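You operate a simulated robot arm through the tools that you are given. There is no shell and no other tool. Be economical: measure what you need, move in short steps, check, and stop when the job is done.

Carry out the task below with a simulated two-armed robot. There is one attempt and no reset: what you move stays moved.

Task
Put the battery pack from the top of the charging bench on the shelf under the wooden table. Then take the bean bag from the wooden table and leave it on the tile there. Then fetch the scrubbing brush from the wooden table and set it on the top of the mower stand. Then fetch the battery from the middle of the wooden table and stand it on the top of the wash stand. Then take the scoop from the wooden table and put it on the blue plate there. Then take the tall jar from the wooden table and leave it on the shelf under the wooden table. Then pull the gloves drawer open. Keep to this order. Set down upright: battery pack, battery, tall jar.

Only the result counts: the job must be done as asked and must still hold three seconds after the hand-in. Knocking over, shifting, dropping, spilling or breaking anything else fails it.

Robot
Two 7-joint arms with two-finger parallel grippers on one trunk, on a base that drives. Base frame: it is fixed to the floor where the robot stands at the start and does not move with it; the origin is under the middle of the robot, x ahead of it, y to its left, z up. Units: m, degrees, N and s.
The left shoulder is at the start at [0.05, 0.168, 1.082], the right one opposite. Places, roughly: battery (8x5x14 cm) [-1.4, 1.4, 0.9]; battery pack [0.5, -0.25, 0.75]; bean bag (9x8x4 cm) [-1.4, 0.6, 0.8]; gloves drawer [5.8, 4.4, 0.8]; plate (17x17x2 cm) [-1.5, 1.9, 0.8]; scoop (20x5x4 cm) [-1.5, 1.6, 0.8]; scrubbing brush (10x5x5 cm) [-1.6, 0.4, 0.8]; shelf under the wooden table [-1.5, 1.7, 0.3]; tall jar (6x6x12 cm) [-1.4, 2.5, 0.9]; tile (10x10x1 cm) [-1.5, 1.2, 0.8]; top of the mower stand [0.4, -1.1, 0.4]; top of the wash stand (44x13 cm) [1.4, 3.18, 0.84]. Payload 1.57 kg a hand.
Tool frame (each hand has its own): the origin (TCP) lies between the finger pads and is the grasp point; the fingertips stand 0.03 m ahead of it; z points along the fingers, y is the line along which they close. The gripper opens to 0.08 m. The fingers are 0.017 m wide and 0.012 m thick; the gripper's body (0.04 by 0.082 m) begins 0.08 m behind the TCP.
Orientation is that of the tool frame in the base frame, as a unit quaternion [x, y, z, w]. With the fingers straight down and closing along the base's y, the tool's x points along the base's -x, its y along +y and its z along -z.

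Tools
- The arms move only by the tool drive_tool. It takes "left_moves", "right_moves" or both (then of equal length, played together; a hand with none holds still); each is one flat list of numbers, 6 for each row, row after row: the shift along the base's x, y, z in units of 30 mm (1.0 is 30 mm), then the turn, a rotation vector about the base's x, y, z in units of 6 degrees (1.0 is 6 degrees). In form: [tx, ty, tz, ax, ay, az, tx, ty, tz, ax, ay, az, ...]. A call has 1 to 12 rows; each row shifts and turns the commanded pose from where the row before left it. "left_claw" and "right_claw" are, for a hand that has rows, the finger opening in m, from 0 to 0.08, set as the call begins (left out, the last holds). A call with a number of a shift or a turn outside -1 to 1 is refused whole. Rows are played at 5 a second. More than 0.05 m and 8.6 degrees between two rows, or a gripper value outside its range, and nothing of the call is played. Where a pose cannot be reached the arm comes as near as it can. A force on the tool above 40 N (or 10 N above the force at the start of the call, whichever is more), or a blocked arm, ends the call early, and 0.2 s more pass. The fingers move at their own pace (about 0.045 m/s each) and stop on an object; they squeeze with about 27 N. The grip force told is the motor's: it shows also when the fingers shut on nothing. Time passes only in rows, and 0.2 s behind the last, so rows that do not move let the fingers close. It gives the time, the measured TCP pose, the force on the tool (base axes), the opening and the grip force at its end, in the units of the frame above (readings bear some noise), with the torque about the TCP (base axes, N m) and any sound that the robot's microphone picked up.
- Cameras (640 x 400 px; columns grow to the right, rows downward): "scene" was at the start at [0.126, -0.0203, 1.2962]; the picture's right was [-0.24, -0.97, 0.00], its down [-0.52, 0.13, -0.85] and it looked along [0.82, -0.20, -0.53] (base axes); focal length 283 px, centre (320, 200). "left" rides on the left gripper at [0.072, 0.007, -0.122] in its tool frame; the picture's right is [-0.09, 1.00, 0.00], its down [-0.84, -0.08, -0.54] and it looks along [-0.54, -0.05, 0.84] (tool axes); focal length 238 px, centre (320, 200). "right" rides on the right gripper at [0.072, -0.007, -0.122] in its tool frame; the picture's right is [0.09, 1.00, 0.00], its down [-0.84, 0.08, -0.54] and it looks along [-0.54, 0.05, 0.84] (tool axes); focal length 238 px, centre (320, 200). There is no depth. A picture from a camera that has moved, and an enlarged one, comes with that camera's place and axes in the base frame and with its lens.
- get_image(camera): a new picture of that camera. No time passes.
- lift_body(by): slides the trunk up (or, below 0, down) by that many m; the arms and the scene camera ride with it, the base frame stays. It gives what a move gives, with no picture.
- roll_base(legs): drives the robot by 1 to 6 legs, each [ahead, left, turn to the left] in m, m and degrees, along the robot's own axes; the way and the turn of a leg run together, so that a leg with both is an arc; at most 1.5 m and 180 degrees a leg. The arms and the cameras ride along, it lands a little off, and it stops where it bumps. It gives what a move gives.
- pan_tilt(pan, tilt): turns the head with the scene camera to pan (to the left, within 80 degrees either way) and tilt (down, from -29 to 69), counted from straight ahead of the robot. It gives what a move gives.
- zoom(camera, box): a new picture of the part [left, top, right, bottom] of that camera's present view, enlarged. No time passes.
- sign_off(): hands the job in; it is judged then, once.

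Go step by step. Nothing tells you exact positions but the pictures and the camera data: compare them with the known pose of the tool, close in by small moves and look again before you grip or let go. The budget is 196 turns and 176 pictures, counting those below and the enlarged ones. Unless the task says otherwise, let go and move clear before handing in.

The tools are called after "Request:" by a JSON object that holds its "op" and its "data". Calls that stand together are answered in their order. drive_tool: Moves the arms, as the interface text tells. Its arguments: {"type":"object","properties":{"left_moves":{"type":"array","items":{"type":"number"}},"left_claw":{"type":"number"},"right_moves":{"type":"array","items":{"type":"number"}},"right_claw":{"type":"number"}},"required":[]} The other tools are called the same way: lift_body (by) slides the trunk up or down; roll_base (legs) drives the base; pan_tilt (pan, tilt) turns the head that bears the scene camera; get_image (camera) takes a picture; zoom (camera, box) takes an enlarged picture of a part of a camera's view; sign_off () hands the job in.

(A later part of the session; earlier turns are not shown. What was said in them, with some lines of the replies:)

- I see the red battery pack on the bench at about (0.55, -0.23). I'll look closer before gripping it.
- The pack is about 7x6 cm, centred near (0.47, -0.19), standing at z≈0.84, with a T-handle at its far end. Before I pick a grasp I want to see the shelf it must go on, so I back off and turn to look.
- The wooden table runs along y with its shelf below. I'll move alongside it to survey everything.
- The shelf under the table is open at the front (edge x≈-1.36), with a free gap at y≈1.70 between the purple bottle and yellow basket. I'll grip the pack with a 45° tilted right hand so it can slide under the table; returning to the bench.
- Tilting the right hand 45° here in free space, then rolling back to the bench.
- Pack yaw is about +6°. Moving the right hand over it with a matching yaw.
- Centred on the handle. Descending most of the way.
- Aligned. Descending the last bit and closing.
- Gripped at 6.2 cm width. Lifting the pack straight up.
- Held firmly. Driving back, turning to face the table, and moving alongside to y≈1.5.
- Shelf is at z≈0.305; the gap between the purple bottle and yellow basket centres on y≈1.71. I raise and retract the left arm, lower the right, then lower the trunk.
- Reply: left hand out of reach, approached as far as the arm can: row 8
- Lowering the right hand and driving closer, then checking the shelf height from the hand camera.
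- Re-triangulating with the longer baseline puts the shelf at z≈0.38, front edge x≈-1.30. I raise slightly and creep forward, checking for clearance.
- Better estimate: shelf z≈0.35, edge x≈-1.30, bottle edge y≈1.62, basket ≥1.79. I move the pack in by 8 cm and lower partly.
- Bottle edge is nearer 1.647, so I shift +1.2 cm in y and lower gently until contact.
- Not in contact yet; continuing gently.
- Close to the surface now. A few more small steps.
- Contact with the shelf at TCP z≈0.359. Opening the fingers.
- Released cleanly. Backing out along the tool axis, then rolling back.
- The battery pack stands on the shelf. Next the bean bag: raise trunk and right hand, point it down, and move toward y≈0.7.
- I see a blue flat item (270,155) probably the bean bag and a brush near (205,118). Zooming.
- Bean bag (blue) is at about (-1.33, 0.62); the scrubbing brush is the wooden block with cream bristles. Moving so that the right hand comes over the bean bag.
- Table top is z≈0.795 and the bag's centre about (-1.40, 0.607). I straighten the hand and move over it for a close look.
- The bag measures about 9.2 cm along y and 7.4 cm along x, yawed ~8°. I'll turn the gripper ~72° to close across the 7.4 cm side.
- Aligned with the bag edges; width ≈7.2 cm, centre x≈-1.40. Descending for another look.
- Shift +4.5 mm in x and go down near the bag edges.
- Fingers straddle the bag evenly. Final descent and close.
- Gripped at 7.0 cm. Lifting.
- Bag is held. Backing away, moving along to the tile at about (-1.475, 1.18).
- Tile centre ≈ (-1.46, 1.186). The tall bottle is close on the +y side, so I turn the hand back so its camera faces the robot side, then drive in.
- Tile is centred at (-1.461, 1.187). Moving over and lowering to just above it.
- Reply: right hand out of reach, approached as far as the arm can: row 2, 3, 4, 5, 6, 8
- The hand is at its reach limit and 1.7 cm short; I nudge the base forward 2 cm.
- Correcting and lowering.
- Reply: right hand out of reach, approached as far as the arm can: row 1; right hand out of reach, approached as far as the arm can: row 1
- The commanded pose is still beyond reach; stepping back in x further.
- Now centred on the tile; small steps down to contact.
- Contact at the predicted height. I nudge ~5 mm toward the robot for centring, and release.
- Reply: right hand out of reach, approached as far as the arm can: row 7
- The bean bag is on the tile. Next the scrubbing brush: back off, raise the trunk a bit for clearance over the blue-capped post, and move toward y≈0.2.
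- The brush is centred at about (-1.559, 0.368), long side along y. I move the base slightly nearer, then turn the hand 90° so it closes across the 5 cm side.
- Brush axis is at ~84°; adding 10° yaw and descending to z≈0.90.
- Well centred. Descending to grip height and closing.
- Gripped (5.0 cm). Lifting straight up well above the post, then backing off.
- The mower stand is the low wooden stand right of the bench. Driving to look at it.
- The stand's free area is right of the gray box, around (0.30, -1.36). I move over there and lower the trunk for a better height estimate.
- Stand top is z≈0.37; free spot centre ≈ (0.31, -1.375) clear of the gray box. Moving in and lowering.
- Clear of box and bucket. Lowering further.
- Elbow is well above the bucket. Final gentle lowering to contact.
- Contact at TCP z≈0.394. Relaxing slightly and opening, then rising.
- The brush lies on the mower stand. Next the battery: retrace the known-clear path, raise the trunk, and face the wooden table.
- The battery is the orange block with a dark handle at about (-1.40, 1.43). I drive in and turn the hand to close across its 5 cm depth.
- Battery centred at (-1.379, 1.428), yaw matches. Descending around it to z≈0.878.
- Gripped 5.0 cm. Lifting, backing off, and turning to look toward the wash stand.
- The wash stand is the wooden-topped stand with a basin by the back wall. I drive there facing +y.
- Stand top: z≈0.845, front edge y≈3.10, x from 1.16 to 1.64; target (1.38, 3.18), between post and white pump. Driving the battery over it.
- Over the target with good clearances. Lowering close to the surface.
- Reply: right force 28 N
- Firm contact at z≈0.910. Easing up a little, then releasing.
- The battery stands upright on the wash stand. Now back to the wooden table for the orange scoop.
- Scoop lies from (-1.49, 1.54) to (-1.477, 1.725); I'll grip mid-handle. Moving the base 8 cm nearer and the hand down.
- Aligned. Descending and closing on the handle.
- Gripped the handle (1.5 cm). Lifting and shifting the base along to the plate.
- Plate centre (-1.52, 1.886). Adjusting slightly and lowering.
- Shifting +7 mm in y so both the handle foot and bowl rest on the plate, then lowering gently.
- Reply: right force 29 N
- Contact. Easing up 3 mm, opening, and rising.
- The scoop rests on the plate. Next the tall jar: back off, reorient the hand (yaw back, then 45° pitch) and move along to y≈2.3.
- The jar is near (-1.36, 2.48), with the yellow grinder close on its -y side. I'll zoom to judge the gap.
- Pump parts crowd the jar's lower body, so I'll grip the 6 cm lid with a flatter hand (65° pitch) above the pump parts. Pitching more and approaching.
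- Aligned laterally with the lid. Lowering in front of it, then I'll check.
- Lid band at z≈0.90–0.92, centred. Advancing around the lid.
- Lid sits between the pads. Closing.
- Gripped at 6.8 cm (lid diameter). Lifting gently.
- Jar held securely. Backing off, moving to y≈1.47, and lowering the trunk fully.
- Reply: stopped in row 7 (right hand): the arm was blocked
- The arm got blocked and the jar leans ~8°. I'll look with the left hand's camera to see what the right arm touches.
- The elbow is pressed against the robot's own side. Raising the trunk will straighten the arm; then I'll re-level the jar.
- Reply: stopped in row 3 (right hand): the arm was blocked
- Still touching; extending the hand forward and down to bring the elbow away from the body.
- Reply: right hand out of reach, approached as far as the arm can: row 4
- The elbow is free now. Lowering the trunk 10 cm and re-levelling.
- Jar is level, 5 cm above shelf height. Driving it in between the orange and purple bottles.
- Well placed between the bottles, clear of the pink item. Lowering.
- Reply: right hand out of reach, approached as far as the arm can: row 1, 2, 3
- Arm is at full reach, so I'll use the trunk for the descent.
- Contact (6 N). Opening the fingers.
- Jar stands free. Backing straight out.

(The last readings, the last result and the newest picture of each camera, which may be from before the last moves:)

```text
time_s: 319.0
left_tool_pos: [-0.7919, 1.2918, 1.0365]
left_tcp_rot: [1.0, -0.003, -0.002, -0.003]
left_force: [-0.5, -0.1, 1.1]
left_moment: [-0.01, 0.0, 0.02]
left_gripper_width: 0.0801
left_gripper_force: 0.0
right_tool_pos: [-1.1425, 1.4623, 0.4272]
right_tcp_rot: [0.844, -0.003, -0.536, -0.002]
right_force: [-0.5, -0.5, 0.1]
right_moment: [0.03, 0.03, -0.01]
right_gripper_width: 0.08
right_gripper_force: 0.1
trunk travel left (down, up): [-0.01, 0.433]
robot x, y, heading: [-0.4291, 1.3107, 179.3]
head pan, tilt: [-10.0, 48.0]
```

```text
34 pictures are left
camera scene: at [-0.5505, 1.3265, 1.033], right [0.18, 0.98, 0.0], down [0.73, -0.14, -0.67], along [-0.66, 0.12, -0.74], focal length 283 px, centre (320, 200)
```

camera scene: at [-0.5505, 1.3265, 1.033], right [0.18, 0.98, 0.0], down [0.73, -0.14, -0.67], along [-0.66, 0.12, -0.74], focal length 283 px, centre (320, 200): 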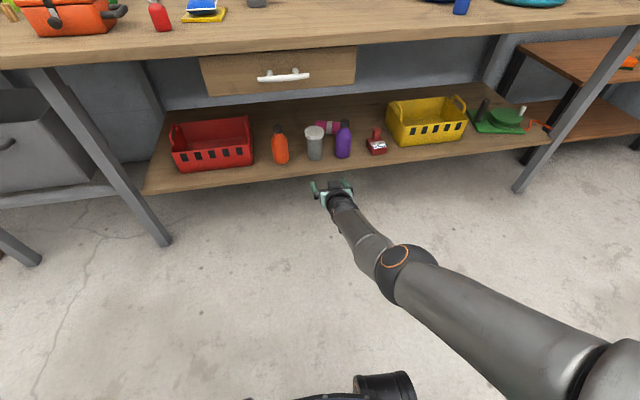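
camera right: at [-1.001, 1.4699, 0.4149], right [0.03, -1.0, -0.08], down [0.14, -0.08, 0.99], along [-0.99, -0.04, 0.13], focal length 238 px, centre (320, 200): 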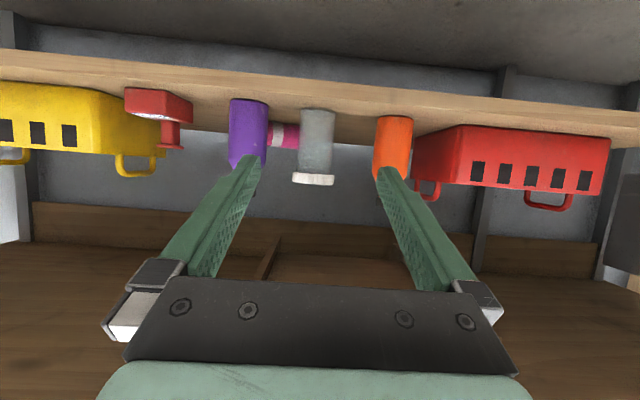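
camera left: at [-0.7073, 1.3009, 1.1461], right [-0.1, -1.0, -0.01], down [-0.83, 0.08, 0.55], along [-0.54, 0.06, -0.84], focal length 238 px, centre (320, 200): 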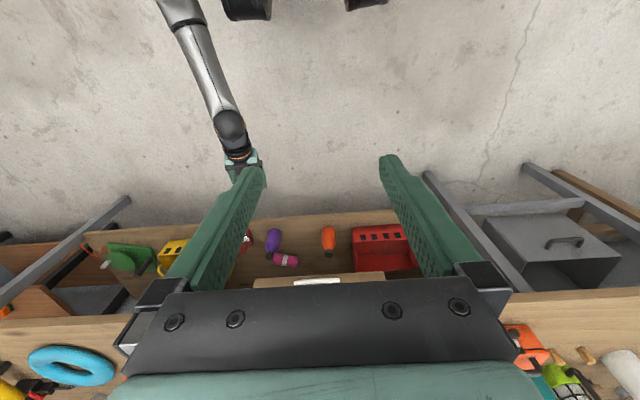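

The jar stands on the shelf. Now the gloves drawer: raise trunk, tuck the right hand, and turn to look that way.

Request:
{"op": "lift_body", "data": {"by": 0.24}}

Request:
{"op": "drive_tool", "data": {"right_moves": [0.5, 0, 1, 0, 0, 0, 0.5, 0, 1, 0, 0, 0, 0.5, 0, 1, 0, 0, 0, 0.5, 0, 1, 0, 0, 0, 0.5, 0, 1, 0, 0, 0, 0.5, 0, 1, 0, 0, 0, 0.5, 0, 1, 0, 0, 0, 0.5, 0, 1, 0, 0, 0, 0, 0, 0.5, 0, 0, 0]}}

Request:
{"op": "roll_base", "data": {"legs": [[0, 0, -90], [0.8, 0, 0], [0, 0, -60]]}}

Request:
{"op": "pan_tilt", "data": {"pan": 0, "tilt": 15}}

Request:
{"op": "get_image", "data": {"camera": "scene"}}

```text
time_s: 321.5
left_tool_pos: [-0.79, 1.2916, 1.2778]
left_tcp_rot: [1.0, -0.003, -0.002, -0.004]
left_force: [-0.1, -0.3, 0.0]
left_moment: [-0.04, 0.03, 0.0]
left_gripper_width: 0.0799
left_gripper_force: 0.0
right_tool_pos: [-1.142, 1.4632, 0.6671]
right_tcp_rot: [0.844, -0.002, -0.536, -0.002]
right_force: [-0.4, -1.2, -0.1]
right_moment: [-0.01, 0.01, -0.01]
right_gripper_width: 0.0798
right_gripper_force: 0.0
trunk travel left (down, up): [-0.25, 0.193]
robot x, y, heading: [-0.4344, 1.3112, 179.3]
head pan, tilt: [-10.0, 48.0]
```

```text
time_s: 323.5
left_tool_pos: [-0.7902, 1.2917, 1.2779]
left_tcp_rot: [1.0, -0.004, -0.001, -0.004]
left_force: [-0.6, -0.3, 0.4]
left_moment: [-0.01, -0.01, 0.0]
left_gripper_width: 0.0799
left_gripper_force: 0.1
right_tool_pos: [-1.145, 1.4623, 0.6884]
right_tcp_rot: [0.841, -0.005, -0.54, 0.0]
right_force: [0.1, 0.0, 1.3]
right_moment: [0.01, -0.03, -0.04]
right_gripper_width: 0.0801
right_gripper_force: 0.0
right hand out of reach, approached as far as the arm can: row 1, 2, 3, 4, 5, 6, 7, 8
trunk travel left (down, up): [-0.25, 0.193]
robot x, y, heading: [-0.4303, 1.3126, 179.6]
head pan, tilt: [-10.0, 48.0]
```

```text
time_s: 334.1
left_tool_pos: [-0.1681, 2.3244, 1.2771]
left_tcp_rot: [-0.283, 0.959, -0.002, 0.003]
left_force: [-0.5, -0.9, 0.1]
left_moment: [0.02, 0.04, 0.02]
left_gripper_width: 0.0801
left_gripper_force: 0.0
right_tool_pos: [0.2231, 2.3753, 0.6871]
right_tcp_rot: [-0.239, 0.808, 0.153, 0.517]
right_force: [-0.4, 0.1, 0.3]
right_moment: [0.01, 0.01, -0.01]
right_gripper_width: 0.0801
right_gripper_force: 0.1
trunk travel left (down, up): [-0.25, 0.193]
robot x, y, heading: [-0.4568, 2.1131, 32.9]
head pan, tilt: [-10.0, 48.0]
```

```text
time_s: 335.1
left_tool_pos: [-0.1661, 2.3261, 1.277]
left_tcp_rot: [-0.284, 0.959, -0.003, 0.003]
left_force: [0.5, 0.5, -0.1]
left_moment: [0.02, 0.0, -0.03]
left_gripper_width: 0.0799
left_gripper_force: 0.0
right_tool_pos: [0.2232, 2.377, 0.689]
right_tcp_rot: [-0.239, 0.807, 0.154, 0.518]
right_force: [0.0, 0.4, -0.6]
right_moment: [0.01, 0.02, -0.01]
right_gripper_width: 0.0802
right_gripper_force: 0.0
trunk travel left (down, up): [-0.25, 0.193]
robot x, y, heading: [-0.4559, 2.1115, 32.7]
head pan, tilt: [0.0, 15.0]
```

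```text
33 pictures are left
camera scene: at [-0.3449, 2.1851, 1.3239], right [0.54, -0.84, 0.0], down [-0.22, -0.14, -0.97], along [0.81, 0.52, -0.26], focal length 283 px, centre (320, 200)
```

scene: 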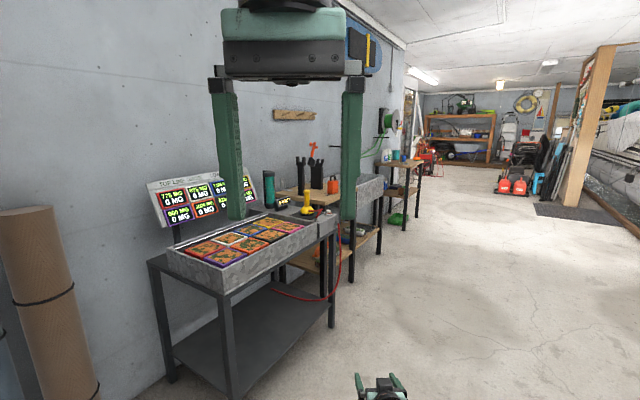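

The room opens to +x. Driving along y≈2.1 toward the drawer area.

Request:
{"op": "roll_base", "data": {"legs": [[0, 0, -32], [1.5, 0, 0], [1.5, 0, 0], [1.0, 0, 0], [0, 0, 60]]}}

Request:
{"op": "get_image", "data": {"camera": "scene"}}

```text
time_s: 358.4
left_tool_pos: [3.6585, 2.5185, 1.2773]
left_tcp_rot: [-0.513, 0.858, -0.002, 0.003]
left_force: [0.1, 0.1, 0.4]
left_moment: [-0.02, -0.01, 0.03]
left_gripper_width: 0.0797
left_gripper_force: 0.0
right_tool_pos: [3.9757, 2.7515, 0.6879]
right_tcp_rot: [-0.432, 0.723, 0.276, 0.463]
right_force: [-1.3, 0.2, -0.2]
right_moment: [-0.01, -0.03, 0.0]
right_gripper_width: 0.08
right_gripper_force: 0.0
trunk travel left (down, up): [-0.25, 0.193]
robot x, y, heading: [3.5067, 2.1931, 61.7]
head pan, tilt: [0.0, 15.0]
```

```text
32 pictures are left
camera scene: at [3.5698, 2.3104, 1.324], right [0.88, -0.48, 0.0], down [-0.12, -0.23, -0.97], along [0.46, 0.85, -0.26], focal length 283 px, centre (320, 200)
```

scene: 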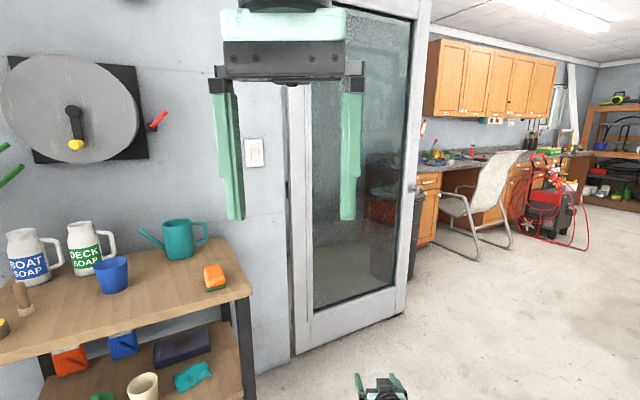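

The gloves drawer must be in the wooden cabinets in the recess behind the door wall. Driving to face them.

Request:
{"op": "roll_base", "data": {"legs": [[0, 0, -60.5], [1.5, 0, 0], [0.5, 0, 0], [0, 0, 87.5], [0.5, 0, 0]]}}

Request:
{"op": "get_image", "data": {"camera": "scene"}}

```text
time_s: 377.3
left_tool_pos: [5.5018, 3.0993, 1.277]
left_tcp_rot: [-0.702, 0.713, 0.0, 0.003]
left_force: [0.1, -0.6, -0.3]
left_moment: [0.01, 0.0, -0.01]
left_gripper_width: 0.0799
left_gripper_force: 0.1
right_tool_pos: [5.6766, 3.4509, 0.6882]
right_tcp_rot: [-0.591, 0.599, 0.379, 0.385]
right_force: [0.5, 0.0, -0.3]
right_moment: [-0.02, 0.0, -0.02]
right_gripper_width: 0.0799
right_gripper_force: 0.1
trunk travel left (down, up): [-0.25, 0.193]
robot x, y, heading: [5.5185, 2.7381, 89.0]
head pan, tilt: [0.0, 15.0]
```

```text
31 pictures are left
camera scene: at [5.5205, 2.8744, 1.3239], right [1.0, -0.02, 0.0], down [-0.01, -0.26, -0.97], along [0.02, 0.97, -0.26], focal length 283 px, centre (320, 200)
```

scene: 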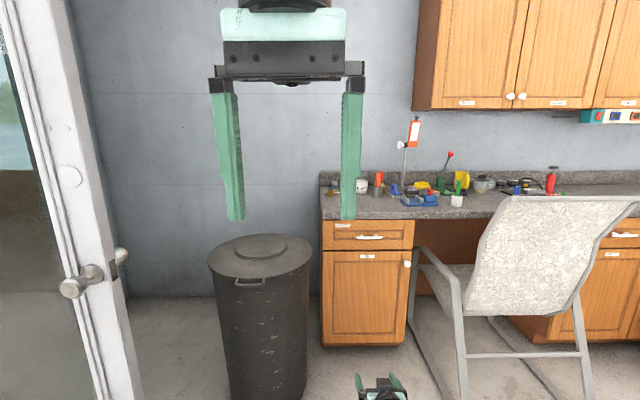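

Labels are visible on the drawers. Zooming to read them.

Request:
{"op": "zoom", "data": {"camera": "scene", "box": [310, 205, 430, 280]}}

Request:
{"op": "zoom", "data": {"camera": "scene", "box": [560, 200, 640, 270]}}

```text
5.33 times, centred on (370, 242) of scene
camera zoom: at [5.5205, 2.8744, 1.3239], right [1.0, -0.02, 0.0], down [-0.01, -0.26, -0.97], along [0.02, 0.97, -0.26], focal length 1508 px, centre (53, -27)
```

zoom: 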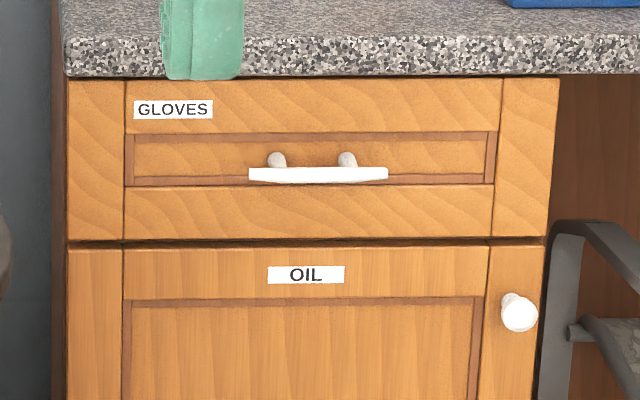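

```text
5.71 times, centred on (600, 235) of scene
camera zoom: at [5.5205, 2.8744, 1.3239], right [1.0, -0.02, 0.0], down [-0.01, -0.26, -0.97], along [0.02, 0.97, -0.26], focal length 1615 px, centre (-1280, 0)
```

zoom: 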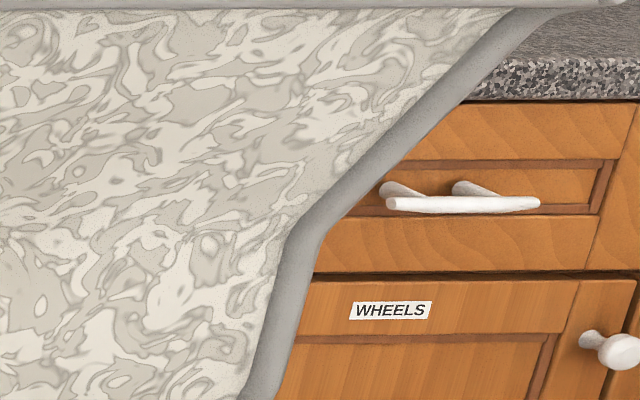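

The GLOVES drawer has a white horizontal bar handle near (5.83, ~4.35, 0.72). I'll level the right hand to horizontal and start rolling it so it closes vertically.

Request:
{"op": "drive_tool", "data": {"right_moves": [0, -0.6, 0.3, 1, 0, 0, 0, -0.6, 0.3, 1, 0, 0, 0, -0.6, 0.3, 1, 0, 0, 0, -0.6, 0.3, 1, 0, 0, 0, -0.3, 0, 0.2, 0, 0], "right_claw": 0.05}}

Request:
{"op": "drive_tool", "data": {"right_moves": [0, 0, 0, 0, 1, 0, 0, 0, 0, 0, 1, 0, 0, 0, 0, 0, 1, 0, 0, 0, 0, 0, 1, 0, 0, 0, 0, 0, 1, 0, 0, 0, 0, 0, 1, 0, 0, 0, 0, 0, 1, 0, 0, 0, 0, 0, 1, 0]}}

```text
time_s: 377.9
left_tool_pos: [5.5033, 3.0988, 1.277]
left_tcp_rot: [-0.702, 0.712, 0.0, 0.003]
left_force: [1.0, 0.7, -0.9]
left_moment: [0.0, 0.01, 0.01]
left_gripper_width: 0.08
left_gripper_force: 0.1
right_tool_pos: [5.6709, 3.4907, 0.8489]
right_tcp_rot: [-0.51, 0.521, 0.485, 0.483]
right_force: [-0.2, 0.5, -0.4]
right_moment: [0.02, -0.03, -0.01]
right_gripper_width: 0.05
right_gripper_force: 0.1
trunk travel left (down, up): [-0.25, 0.193]
robot x, y, heading: [5.5187, 2.7376, 88.5]
head pan, tilt: [0.0, 15.0]
stopped in row 2 (right hand): the arm was blocked; the commanded pose is now the measured one
```

```text
time_s: 379.6
left_tool_pos: [5.502, 3.0993, 1.2787]
left_tcp_rot: [-0.702, 0.712, -0.001, 0.004]
left_force: [0.0, 0.1, -0.4]
left_moment: [0.0, 0.01, 0.02]
left_gripper_width: 0.0801
left_gripper_force: 0.1
right_tool_pos: [5.6713, 3.489, 0.8433]
right_tcp_rot: [-0.27, 0.673, 0.649, 0.229]
right_force: [0.2, 0.2, -0.5]
right_moment: [0.0, -0.03, 0.0]
right_gripper_width: 0.05
right_gripper_force: 0.1
trunk travel left (down, up): [-0.25, 0.193]
robot x, y, heading: [5.517, 2.7431, 88.9]
head pan, tilt: [0.0, 15.0]
```

The hand is horizontal now and rolling works. Completing the roll.

Request:
{"op": "drive_tool", "data": {"right_moves": [0, -0.4, 0, 0, 1, 0, 0, -0.4, 0, 0, 1, 0, 0, -0.4, 0, 0, 1, 0, 0, -0.4, 0, 0, 1, 0, 0, -0.4, 0, 0, 1, 0, 0, -0.4, 0, 0.25, 1, 0, 0, -0.4, 0, 0.25, 1, 0]}}

Request:
{"op": "get_image", "data": {"camera": "right"}}

Request:
{"op": "get_image", "data": {"camera": "scene"}}

```text
time_s: 380.5
left_tool_pos: [5.5014, 3.0986, 1.2781]
left_tcp_rot: [-0.702, 0.712, 0.0, 0.004]
left_force: [-1.1, 0.1, 0.4]
left_moment: [-0.02, -0.01, 0.02]
left_gripper_width: 0.0801
left_gripper_force: 0.0
right_tool_pos: [5.6871, 3.4852, 0.9606]
right_tcp_rot: [-0.157, 0.639, 0.738, 0.152]
right_force: [-0.3, -0.2, -0.6]
right_moment: [-0.01, 0.0, 0.0]
right_gripper_width: 0.0499
right_gripper_force: 0.2
trunk travel left (down, up): [-0.25, 0.193]
robot x, y, heading: [5.5201, 2.7395, 88.9]
head pan, tilt: [0.0, 15.0]
stopped in row 4 (right hand): the arm was blocked; the commanded pose is now the measured one
```

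```text
28 pictures are left
camera right: at [5.6312, 3.3684, 0.9078], right [-0.51, -0.14, 0.85], down [0.75, -0.57, 0.35], along [0.43, 0.81, 0.39], focal length 238 px, centre (320, 200)
```

right: 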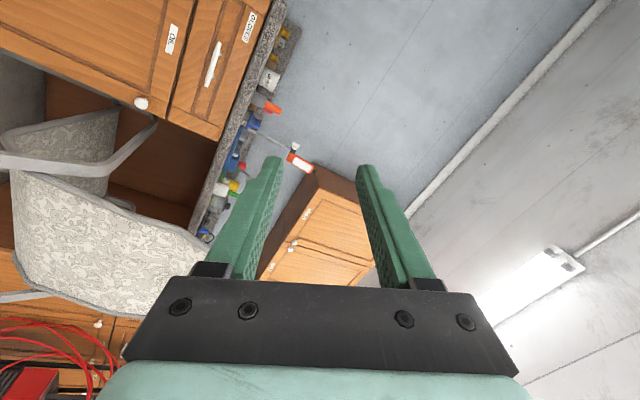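

```text
27 pictures are left
camera scene: at [5.5205, 2.8742, 1.324], right [1.0, -0.02, 0.0], down [-0.01, -0.26, -0.97], along [0.02, 0.97, -0.26], focal length 283 px, centre (320, 200)
```

scene: 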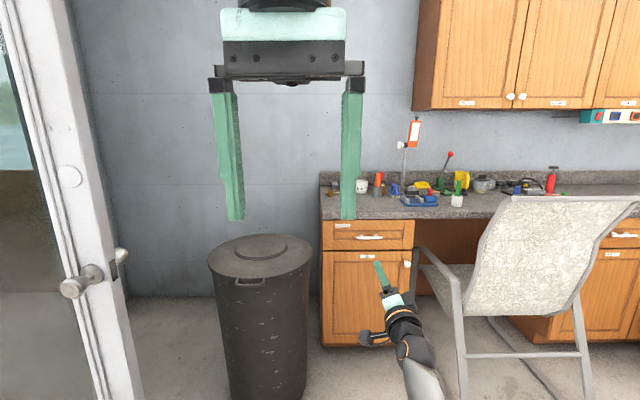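

The hand nearly has the desired orientation; retracting was what blocked it. I finish the roll without retracting, while lowering.

Request:
{"op": "drive_tool", "data": {"right_moves": [0, 0.1, -0.4, -0.4, 1, 0, 0, 0.1, -0.4, -0.4, 1, 0, 0, 0.1, -0.4, -0.4, 1, 0, 0, 0.1, -0.4, -0.4, 1, 0]}}

Request:
{"op": "drive_tool", "data": {"right_moves": [0, 0, -0.8, 0, 0, 0, 0, 0, -0.8, 0, 0, 0, 0, 0, -0.8, 0, 0, 0]}}

```text
time_s: 381.5
left_tool_pos: [5.502, 3.0983, 1.2784]
left_tcp_rot: [-0.701, 0.713, -0.001, 0.003]
left_force: [0.1, -0.2, 0.1]
left_moment: [-0.01, -0.01, -0.02]
left_gripper_width: 0.08
left_gripper_force: 0.1
right_tool_pos: [5.6883, 3.4974, 0.9108]
right_tcp_rot: [-0.012, 0.716, 0.698, -0.001]
right_force: [-0.1, -0.3, 0.1]
right_moment: [0.03, 0.01, -0.01]
right_gripper_width: 0.0502
right_gripper_force: 0.1
trunk travel left (down, up): [-0.25, 0.193]
robot x, y, heading: [5.5207, 2.7414, 89.0]
head pan, tilt: [0.0, 15.0]
```

```text
time_s: 382.3
left_tool_pos: [5.5022, 3.0974, 1.2765]
left_tcp_rot: [-0.702, 0.713, 0.0, 0.004]
left_force: [-0.9, -0.7, -0.2]
left_moment: [0.02, 0.02, 0.01]
left_gripper_width: 0.0798
left_gripper_force: 0.2
right_tool_pos: [5.6871, 3.4969, 0.8373]
right_tcp_rot: [-0.013, 0.717, 0.697, 0.0]
right_force: [0.5, 1.0, 0.9]
right_moment: [-0.02, -0.03, 0.0]
right_gripper_width: 0.05
right_gripper_force: 0.1
trunk travel left (down, up): [-0.25, 0.193]
robot x, y, heading: [5.52, 2.7404, 88.8]
head pan, tilt: [0.0, 15.0]
```

The hand is now horizontal with a vertical closing axis. Moving right and forward toward the handle.

Request:
{"op": "roll_base", "data": {"legs": [[0, -0.14, 1], [0.5, 0, 0]]}}

Request:
{"op": "pan_tilt", "data": {"pan": -10, "tilt": 30}}

Request:
{"op": "get_image", "data": {"camera": "scene"}}

Request:
{"op": "get_image", "data": {"camera": "right"}}

```text
time_s: 386.2
left_tool_pos: [5.6414, 3.5976, 1.2773]
left_tcp_rot: [-0.706, 0.708, 0.0, 0.003]
left_force: [-0.8, 0.8, -0.6]
left_moment: [0.02, -0.02, -0.01]
left_gripper_width: 0.0802
left_gripper_force: 0.1
right_tool_pos: [5.8214, 3.9982, 0.8382]
right_tcp_rot: [-0.017, 0.716, 0.698, -0.004]
right_force: [0.5, 0.0, -0.9]
right_moment: [-0.01, -0.03, 0.0]
right_gripper_width: 0.0501
right_gripper_force: 0.1
trunk travel left (down, up): [-0.25, 0.193]
robot x, y, heading: [5.6613, 3.2357, 89.4]
head pan, tilt: [0.0, 15.0]
```

```text
time_s: 386.9
left_tool_pos: [5.642, 3.5974, 1.2777]
left_tcp_rot: [-0.706, 0.708, 0.0, 0.004]
left_force: [-0.4, 0.4, -1.3]
left_moment: [-0.02, 0.03, 0.03]
left_gripper_width: 0.0801
left_gripper_force: 0.0
right_tool_pos: [5.8193, 3.9963, 0.8388]
right_tcp_rot: [-0.017, 0.716, 0.698, -0.004]
right_force: [-0.8, -0.2, -0.3]
right_moment: [0.0, -0.01, 0.01]
right_gripper_width: 0.0499
right_gripper_force: 0.0
trunk travel left (down, up): [-0.25, 0.193]
robot x, y, heading: [5.6599, 3.2392, 89.4]
head pan, tilt: [-10.0, 30.0]
```

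```text
26 pictures are left
camera scene: at [5.6777, 3.369, 1.2998], right [0.98, -0.18, 0.0], down [-0.09, -0.49, -0.87], along [0.16, 0.85, -0.5], focal length 283 px, centre (320, 200)
```

scene: 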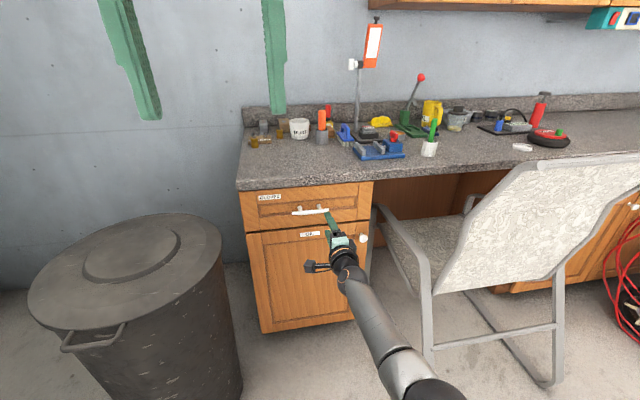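

```text
25 pictures are left
camera right: at [5.7531, 3.8741, 0.8342], right [-0.11, 0.02, 0.99], down [0.85, -0.51, 0.11], along [0.51, 0.86, 0.04], focal length 238 px, centre (320, 200)
```

right: 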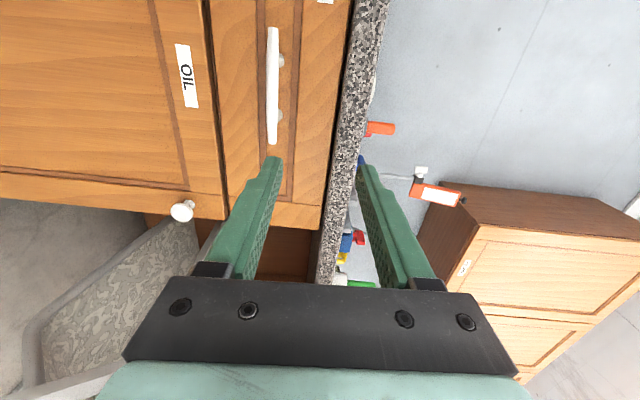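

Handle bar centre triangulates to (5.797, 4.20, 0.771). Lowering the hand to that height and lining up in x.

Request:
{"op": "drive_tool", "data": {"right_moves": [-0.25, 0, -0.75, 0, 0, 0, -0.25, 0, -0.75, 0, 0, 0, -0.2, 0, -0.75, 0.2, 0, 0]}}

Request:
{"op": "roll_base", "data": {"legs": [[0.1, 0, 0]]}}

Request:
{"op": "get_image", "data": {"camera": "right"}}

Request:
{"op": "zoom", "data": {"camera": "scene", "box": [240, 170, 400, 290]}}

```text
time_s: 387.8
left_tool_pos: [5.6416, 3.5986, 1.278]
left_tcp_rot: [-0.706, 0.708, -0.001, 0.004]
left_force: [0.0, 0.2, 0.2]
left_moment: [0.02, -0.03, 0.03]
left_gripper_width: 0.08
left_gripper_force: 0.0
right_tool_pos: [5.8103, 3.9895, 0.7952]
right_tcp_rot: [-0.017, 0.708, 0.706, -0.004]
right_force: [-0.3, 0.8, -0.4]
right_moment: [-0.01, 0.01, 0.0]
right_gripper_width: 0.0499
right_gripper_force: 0.0
right hand out of reach, approached as far as the arm can: row 3
trunk travel left (down, up): [-0.25, 0.193]
robot x, y, heading: [5.6615, 3.237, 89.4]
head pan, tilt: [-10.0, 30.0]
```

```text
time_s: 388.9
left_tool_pos: [5.6427, 3.6997, 1.2766]
left_tcp_rot: [-0.706, 0.708, 0.0, 0.002]
left_force: [-0.3, 0.8, 0.1]
left_moment: [-0.01, 0.02, 0.01]
left_gripper_width: 0.0799
left_gripper_force: 0.0
right_tool_pos: [5.8131, 4.0928, 0.7945]
right_tcp_rot: [-0.017, 0.708, 0.706, -0.004]
right_force: [-0.6, -0.5, 0.2]
right_moment: [0.01, -0.01, -0.03]
right_gripper_width: 0.05
right_gripper_force: 0.2
trunk travel left (down, up): [-0.25, 0.193]
robot x, y, heading: [5.6603, 3.3421, 89.4]
head pan, tilt: [-10.0, 30.0]
```

```text
24 pictures are left
camera right: at [5.7434, 3.9689, 0.7873], right [-0.11, 0.0, 0.99], down [0.85, -0.52, 0.1], along [0.51, 0.86, 0.06], focal length 238 px, centre (320, 200)
```

right: 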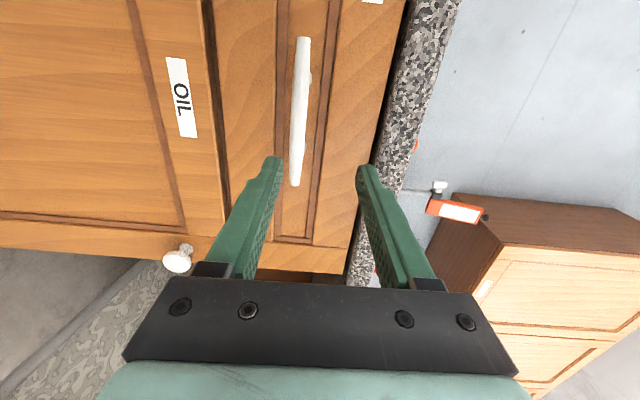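

```text
3.33 times, centred on (320, 230) of scene
camera zoom: at [5.6786, 3.4711, 1.2996], right [0.98, -0.18, 0.0], down [-0.09, -0.49, -0.87], along [0.16, 0.85, -0.5], focal length 942 px, centre (320, 100)
```

zoom: 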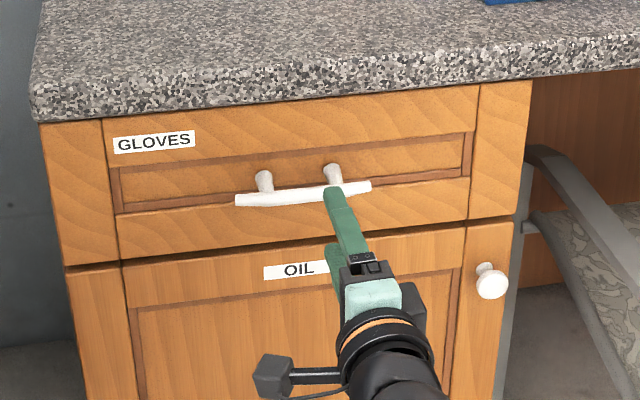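

The bar is ~2 cm lower and ~2 cm to the left of the hand. Lowering the trunk 2 cm, then easing forward and left.

Request:
{"op": "lift_body", "data": {"by": -0.02}}

Request:
{"op": "roll_base", "data": {"legs": [[0.055, 0.018, 0]]}}

Request:
{"op": "get_image", "data": {"camera": "right"}}

```text
time_s: 389.6
left_tool_pos: [5.6425, 3.6992, 1.2571]
left_tcp_rot: [-0.706, 0.709, -0.001, 0.005]
left_force: [-0.2, 0.1, 0.3]
left_moment: [-0.02, -0.03, -0.02]
left_gripper_width: 0.0797
left_gripper_force: 0.0
right_tool_pos: [5.8109, 4.0915, 0.775]
right_tcp_rot: [-0.018, 0.709, 0.705, -0.004]
right_force: [0.6, -1.1, 0.8]
right_moment: [0.0, 0.02, -0.02]
right_gripper_width: 0.0502
right_gripper_force: 0.1
trunk travel left (down, up): [-0.23, 0.213]
robot x, y, heading: [5.6643, 3.3411, 89.6]
head pan, tilt: [-10.0, 30.0]
```

```text
time_s: 390.5
left_tool_pos: [5.6253, 3.754, 1.2567]
left_tcp_rot: [-0.705, 0.709, -0.001, 0.003]
left_force: [0.2, -0.4, -0.4]
left_moment: [-0.01, 0.01, -0.04]
left_gripper_width: 0.0802
left_gripper_force: 0.0
right_tool_pos: [5.7956, 4.1462, 0.7752]
right_tcp_rot: [-0.018, 0.708, 0.706, -0.004]
right_force: [0.0, -0.3, -0.2]
right_moment: [0.0, -0.01, -0.01]
right_gripper_width: 0.0503
right_gripper_force: 0.0
trunk travel left (down, up): [-0.23, 0.213]
robot x, y, heading: [5.6426, 3.3964, 89.4]
head pan, tilt: [-10.0, 30.0]
```

```text
22 pictures are left
camera right: at [5.7262, 4.0233, 0.7674], right [-0.11, 0.0, 0.99], down [0.85, -0.52, 0.1], along [0.51, 0.86, 0.06], focal length 238 px, centre (320, 200)
```

right: 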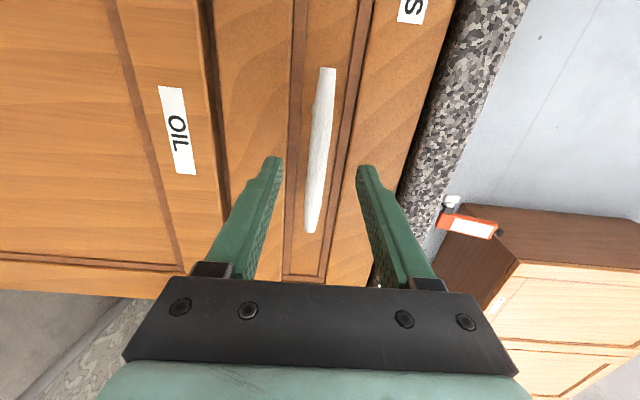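

The bar is centred between the fingers. Advancing 4 cm.

Request:
{"op": "roll_base", "data": {"legs": [[0.04, 0, 0]]}}

Request:
{"op": "get_image", "data": {"camera": "right"}}

Request:
{"op": "zoom", "data": {"camera": "scene", "box": [240, 190, 400, 310]}}

```text
time_s: 391.4
left_tool_pos: [5.6253, 3.7931, 1.2574]
left_tcp_rot: [-0.706, 0.708, 0.0, 0.002]
left_force: [0.0, 0.5, 1.6]
left_moment: [-0.01, -0.01, 0.01]
left_gripper_width: 0.0801
left_gripper_force: 0.0
right_tool_pos: [5.7941, 4.1863, 0.7755]
right_tcp_rot: [-0.017, 0.709, 0.705, -0.003]
right_force: [0.4, 0.3, 0.1]
right_moment: [-0.02, 0.01, 0.0]
right_gripper_width: 0.05
right_gripper_force: 0.1
trunk travel left (down, up): [-0.23, 0.213]
robot x, y, heading: [5.6453, 3.4365, 89.2]
head pan, tilt: [-10.0, 30.0]
```

```text
21 pictures are left
camera right: at [5.7261, 4.0627, 0.7673], right [-0.11, 0.0, 0.99], down [0.85, -0.52, 0.1], along [0.51, 0.86, 0.06], focal length 238 px, centre (320, 200)
```

right: 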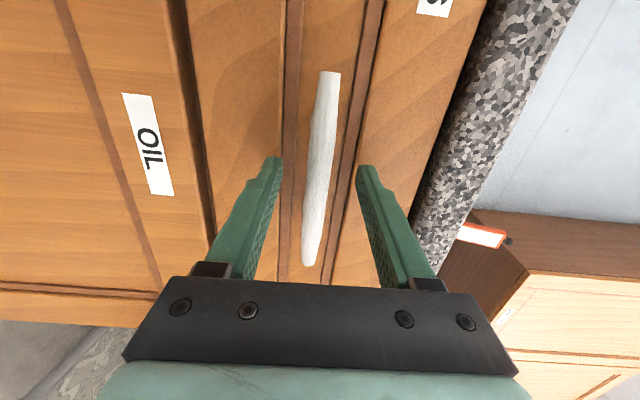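

```text
3.33 times, centred on (320, 250) of scene
camera zoom: at [5.6612, 3.5649, 1.2797], right [0.98, -0.18, 0.0], down [-0.09, -0.49, -0.87], along [0.16, 0.85, -0.5], focal length 942 px, centre (320, 33)
```

zoom: 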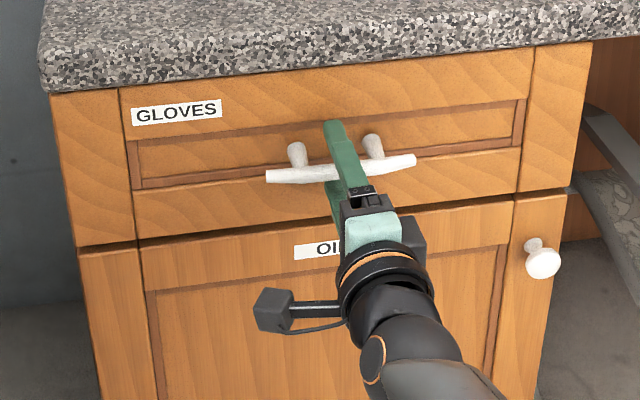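

Bar is still near the fingertips; advancing 2 cm more, then closing.

Request:
{"op": "roll_base", "data": {"legs": [[0.018, 0, 0]]}}

Request:
{"op": "drive_tool", "data": {"right_moves": [0, 0, 0, 0, 0, 0, 0, 0, 0, 0, 0, 0, 0, 0, 0, 0, 0, 0, 0, 0, 0, 0, 0, 0], "right_claw": 0.0}}

Request:
{"op": "get_image", "data": {"camera": "right"}}

```text
time_s: 392.3
left_tool_pos: [5.6244, 3.8076, 1.2575]
left_tcp_rot: [-0.706, 0.708, 0.0, 0.004]
left_force: [0.1, -0.2, 0.1]
left_moment: [-0.01, 0.01, -0.02]
left_gripper_width: 0.0801
left_gripper_force: 0.1
right_tool_pos: [5.7945, 4.1983, 0.7741]
right_tcp_rot: [-0.015, 0.707, 0.707, -0.003]
right_force: [-0.7, -7.9, 4.1]
right_moment: [-0.12, -0.08, -0.1]
right_gripper_width: 0.0474
right_gripper_force: 0.0
trunk travel left (down, up): [-0.23, 0.213]
robot x, y, heading: [5.6449, 3.4462, 89.6]
head pan, tilt: [-10.0, 30.0]
stopped in leg 1: the force on the tool passed its limit (the readings are from after the stop); the commanded pose is now the measured one
```

```text
time_s: 393.3
left_tool_pos: [5.6264, 3.8082, 1.2577]
left_tcp_rot: [-0.706, 0.708, -0.001, 0.003]
left_force: [-0.1, -1.2, 0.0]
left_moment: [-0.03, -0.03, 0.02]
left_gripper_width: 0.0799
left_gripper_force: 0.1
right_tool_pos: [5.7938, 4.1968, 0.7723]
right_tcp_rot: [-0.015, 0.708, 0.706, -0.003]
right_force: [-1.1, -10.2, -2.0]
right_moment: [0.15, 0.43, 0.08]
right_gripper_width: 0.0148
right_gripper_force: 30.6
trunk travel left (down, up): [-0.23, 0.213]
robot x, y, heading: [5.6469, 3.4496, 89.3]
head pan, tilt: [-10.0, 30.0]
```

```text
19 pictures are left
camera right: at [5.7253, 4.0751, 0.7651], right [-0.11, 0.0, 0.99], down [0.85, -0.52, 0.09], along [0.52, 0.85, 0.06], focal length 238 px, centre (320, 200)
```

right: 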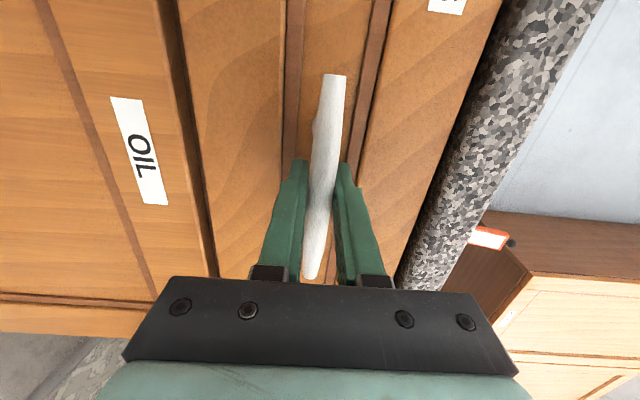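

The bar is gripped (1.5 cm). Pulling the drawer by driving back.

Request:
{"op": "roll_base", "data": {"legs": [[-0.12, 0, 0]]}}

Request:
{"op": "get_image", "data": {"camera": "scene"}}

```text
time_s: 394.5
left_tool_pos: [5.6239, 3.6945, 1.2574]
left_tcp_rot: [-0.706, 0.708, -0.001, 0.002]
left_force: [0.1, 0.2, 0.2]
left_moment: [0.02, 0.0, 0.0]
left_gripper_width: 0.0803
left_gripper_force: 0.0
right_tool_pos: [5.7942, 4.0846, 0.7723]
right_tcp_rot: [-0.015, 0.707, 0.707, -0.004]
right_force: [7.3, 1.1, -2.0]
right_moment: [-0.04, 0.53, -0.06]
right_gripper_width: 0.0146
right_gripper_force: 30.9
trunk travel left (down, up): [-0.23, 0.213]
robot x, y, heading: [5.6462, 3.3313, 89.8]
head pan, tilt: [-10.0, 30.0]
```

```text
18 pictures are left
camera scene: at [5.6611, 3.4644, 1.2797], right [0.98, -0.18, 0.0], down [-0.09, -0.49, -0.87], along [0.16, 0.85, -0.5], focal length 283 px, centre (320, 200)
```

scene: 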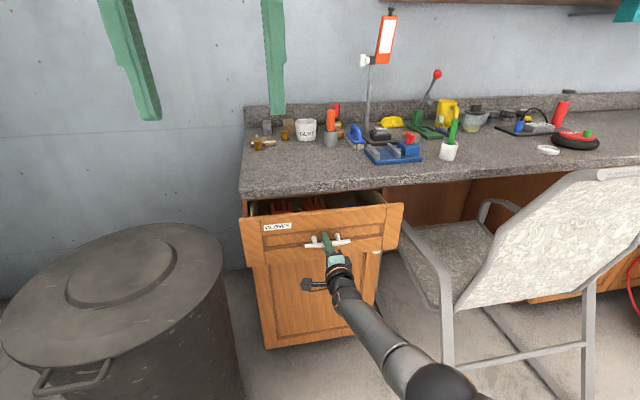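

The drawer slides; about 11 cm open. I check the clearance to the chair's armrest before pulling further.

Request:
{"op": "zoom", "data": {"camera": "scene", "box": [300, 170, 480, 310]}}

```text
2.86 times, centred on (390, 240) of scene
camera zoom: at [5.6611, 3.4644, 1.2797], right [0.98, -0.18, 0.0], down [-0.09, -0.49, -0.87], along [0.16, 0.85, -0.5], focal length 808 px, centre (120, 86)
```

zoom: 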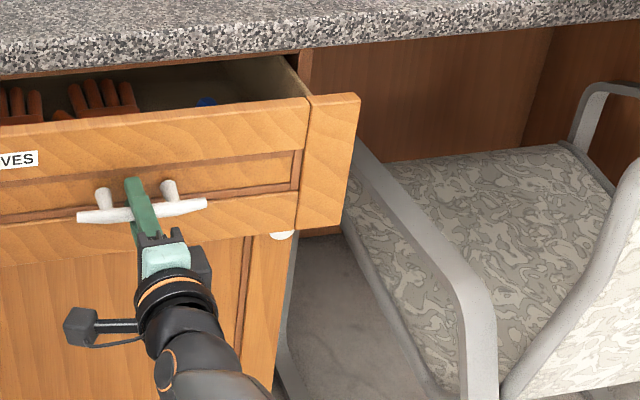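

The drawer edge (x≈6.03) clears the armrest (x≈6.10). Pulling further.

Request:
{"op": "roll_base", "data": {"legs": [[-0.13, 0, 0]]}}

Request:
{"op": "get_image", "data": {"camera": "scene"}}

```text
time_s: 395.8
left_tool_pos: [5.6221, 3.5676, 1.2576]
left_tcp_rot: [-0.706, 0.708, -0.001, 0.002]
left_force: [-0.2, 0.8, -0.6]
left_moment: [0.01, -0.05, 0.01]
left_gripper_width: 0.08
left_gripper_force: 0.0
right_tool_pos: [5.7954, 3.9568, 0.7717]
right_tcp_rot: [-0.015, 0.707, 0.707, -0.002]
right_force: [5.9, 0.7, -1.1]
right_moment: [-0.02, 0.53, -0.12]
right_gripper_width: 0.0149
right_gripper_force: 31.0
trunk travel left (down, up): [-0.23, 0.213]
robot x, y, heading: [5.6413, 3.207, 89.8]
head pan, tilt: [-10.0, 30.0]
```

```text
16 pictures are left
camera scene: at [5.66, 3.3378, 1.2797], right [0.98, -0.18, 0.0], down [-0.09, -0.49, -0.87], along [0.16, 0.85, -0.5], focal length 283 px, centre (320, 200)
```

scene: 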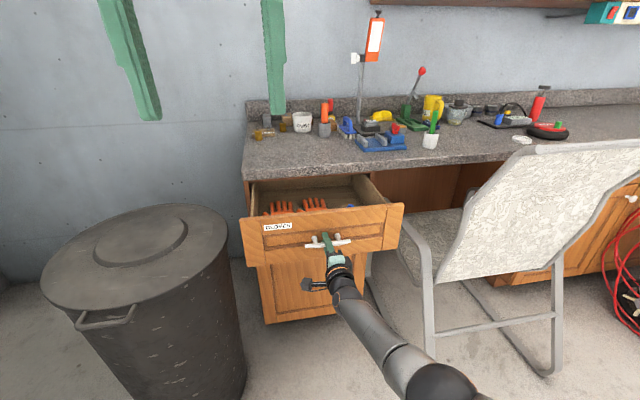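

About 24 cm open. One more gentle pull to be sure it counts as open.

Request:
{"op": "roll_base", "data": {"legs": [[-0.05, 0, 0]]}}

```text
time_s: 396.7
left_tool_pos: [5.6231, 3.5197, 1.2579]
left_tcp_rot: [0.707, -0.707, 0.001, -0.002]
left_force: [-0.6, 0.4, 0.7]
left_moment: [0.01, -0.02, -0.03]
left_gripper_width: 0.08
left_gripper_force: 0.1
right_tool_pos: [5.7936, 3.9081, 0.7719]
right_tcp_rot: [-0.014, 0.707, 0.707, -0.002]
right_force: [3.6, -1.2, -0.4]
right_moment: [0.0, 0.57, -0.2]
right_gripper_width: 0.0147
right_gripper_force: 31.2
trunk travel left (down, up): [-0.23, 0.213]
robot x, y, heading: [5.6437, 3.1586, 89.4]
head pan, tilt: [-10.0, 30.0]
```

Opened ~29 cm. Releasing the bar and backing clear.

Request:
{"op": "drive_tool", "data": {"right_moves": [0, 0, 0, 0, 0, 0, 0, 0, 0, 0, 0, 0, 0, 0, 0, 0, 0, 0], "right_claw": 0.05}}

Request:
{"op": "roll_base", "data": {"legs": [[-0.3, 0, 0]]}}

Request:
{"op": "get_image", "data": {"camera": "scene"}}

```text
time_s: 397.5
left_tool_pos: [5.6217, 3.5191, 1.2572]
left_tcp_rot: [-0.707, 0.708, -0.001, 0.003]
left_force: [0.0, 0.2, 0.4]
left_moment: [0.01, 0.01, 0.0]
left_gripper_width: 0.0798
left_gripper_force: 0.1
right_tool_pos: [5.7946, 3.9081, 0.772]
right_tcp_rot: [-0.014, 0.707, 0.707, -0.002]
right_force: [0.4, -0.4, -0.9]
right_moment: [0.0, 0.02, 0.01]
right_gripper_width: 0.0503
right_gripper_force: 0.1
trunk travel left (down, up): [-0.23, 0.213]
robot x, y, heading: [5.6431, 3.1568, 89.6]
head pan, tilt: [-10.0, 30.0]
```

```text
time_s: 399.5
left_tool_pos: [5.6203, 3.2209, 1.2565]
left_tcp_rot: [0.708, -0.707, 0.002, -0.003]
left_force: [0.1, -0.3, 0.0]
left_moment: [0.01, 0.0, -0.02]
left_gripper_width: 0.08
left_gripper_force: 0.0
right_tool_pos: [5.7904, 3.6121, 0.7725]
right_tcp_rot: [-0.015, 0.707, 0.707, -0.002]
right_force: [0.0, 0.2, -0.4]
right_moment: [-0.01, -0.04, 0.0]
right_gripper_width: 0.05
right_gripper_force: 0.1
trunk travel left (down, up): [-0.23, 0.213]
robot x, y, heading: [5.6413, 2.8623, 89.6]
head pan, tilt: [-10.0, 30.0]
```

```text
15 pictures are left
camera scene: at [5.6569, 2.9918, 1.2798], right [0.98, -0.18, 0.0], down [-0.09, -0.49, -0.87], along [0.16, 0.85, -0.5], focal length 283 px, centre (320, 200)
```

scene: 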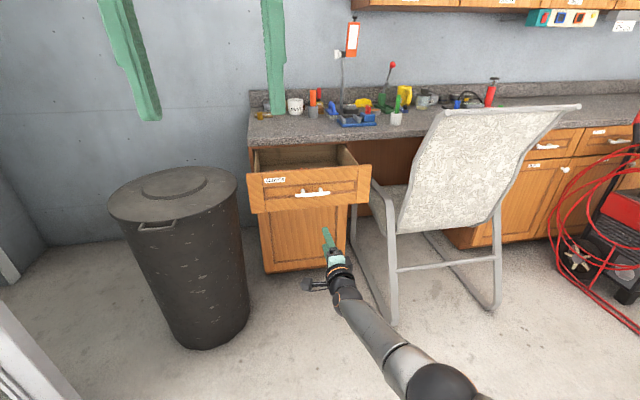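

The gloves drawer stays open, the hand is clear, and every earlier item was set down as asked. I'm handing the job in.

Request:
{"op": "sign_off", "data": {}}

```text
The job is handed in.
```

I did all seven steps in the order you gave and handed the job in; I don't have the verdict.

- **Battery pack:** standing upright on the shelf under the wooden table.
- **Bean bag:** lying on the tile, a few millimetres off centre.
- **Scrubbing brush:** on top of the mower stand, to the right of the gray box.
- **Battery:** standing upright on the wash stand.
- **Scoop:** resting across the blue plate.
- **Tall jar:** standing upright on the shelf, between the orange and purple bottles.
- **Gloves drawer:** pulled about 29 cm open. It stayed open after I let go of the handle.

While carrying the jar, the right elbow pressed against the robot's own body and the jar leaned about 8 degrees. I levelled it again before setting it down. I saw no sign of anything else being knocked or moved.
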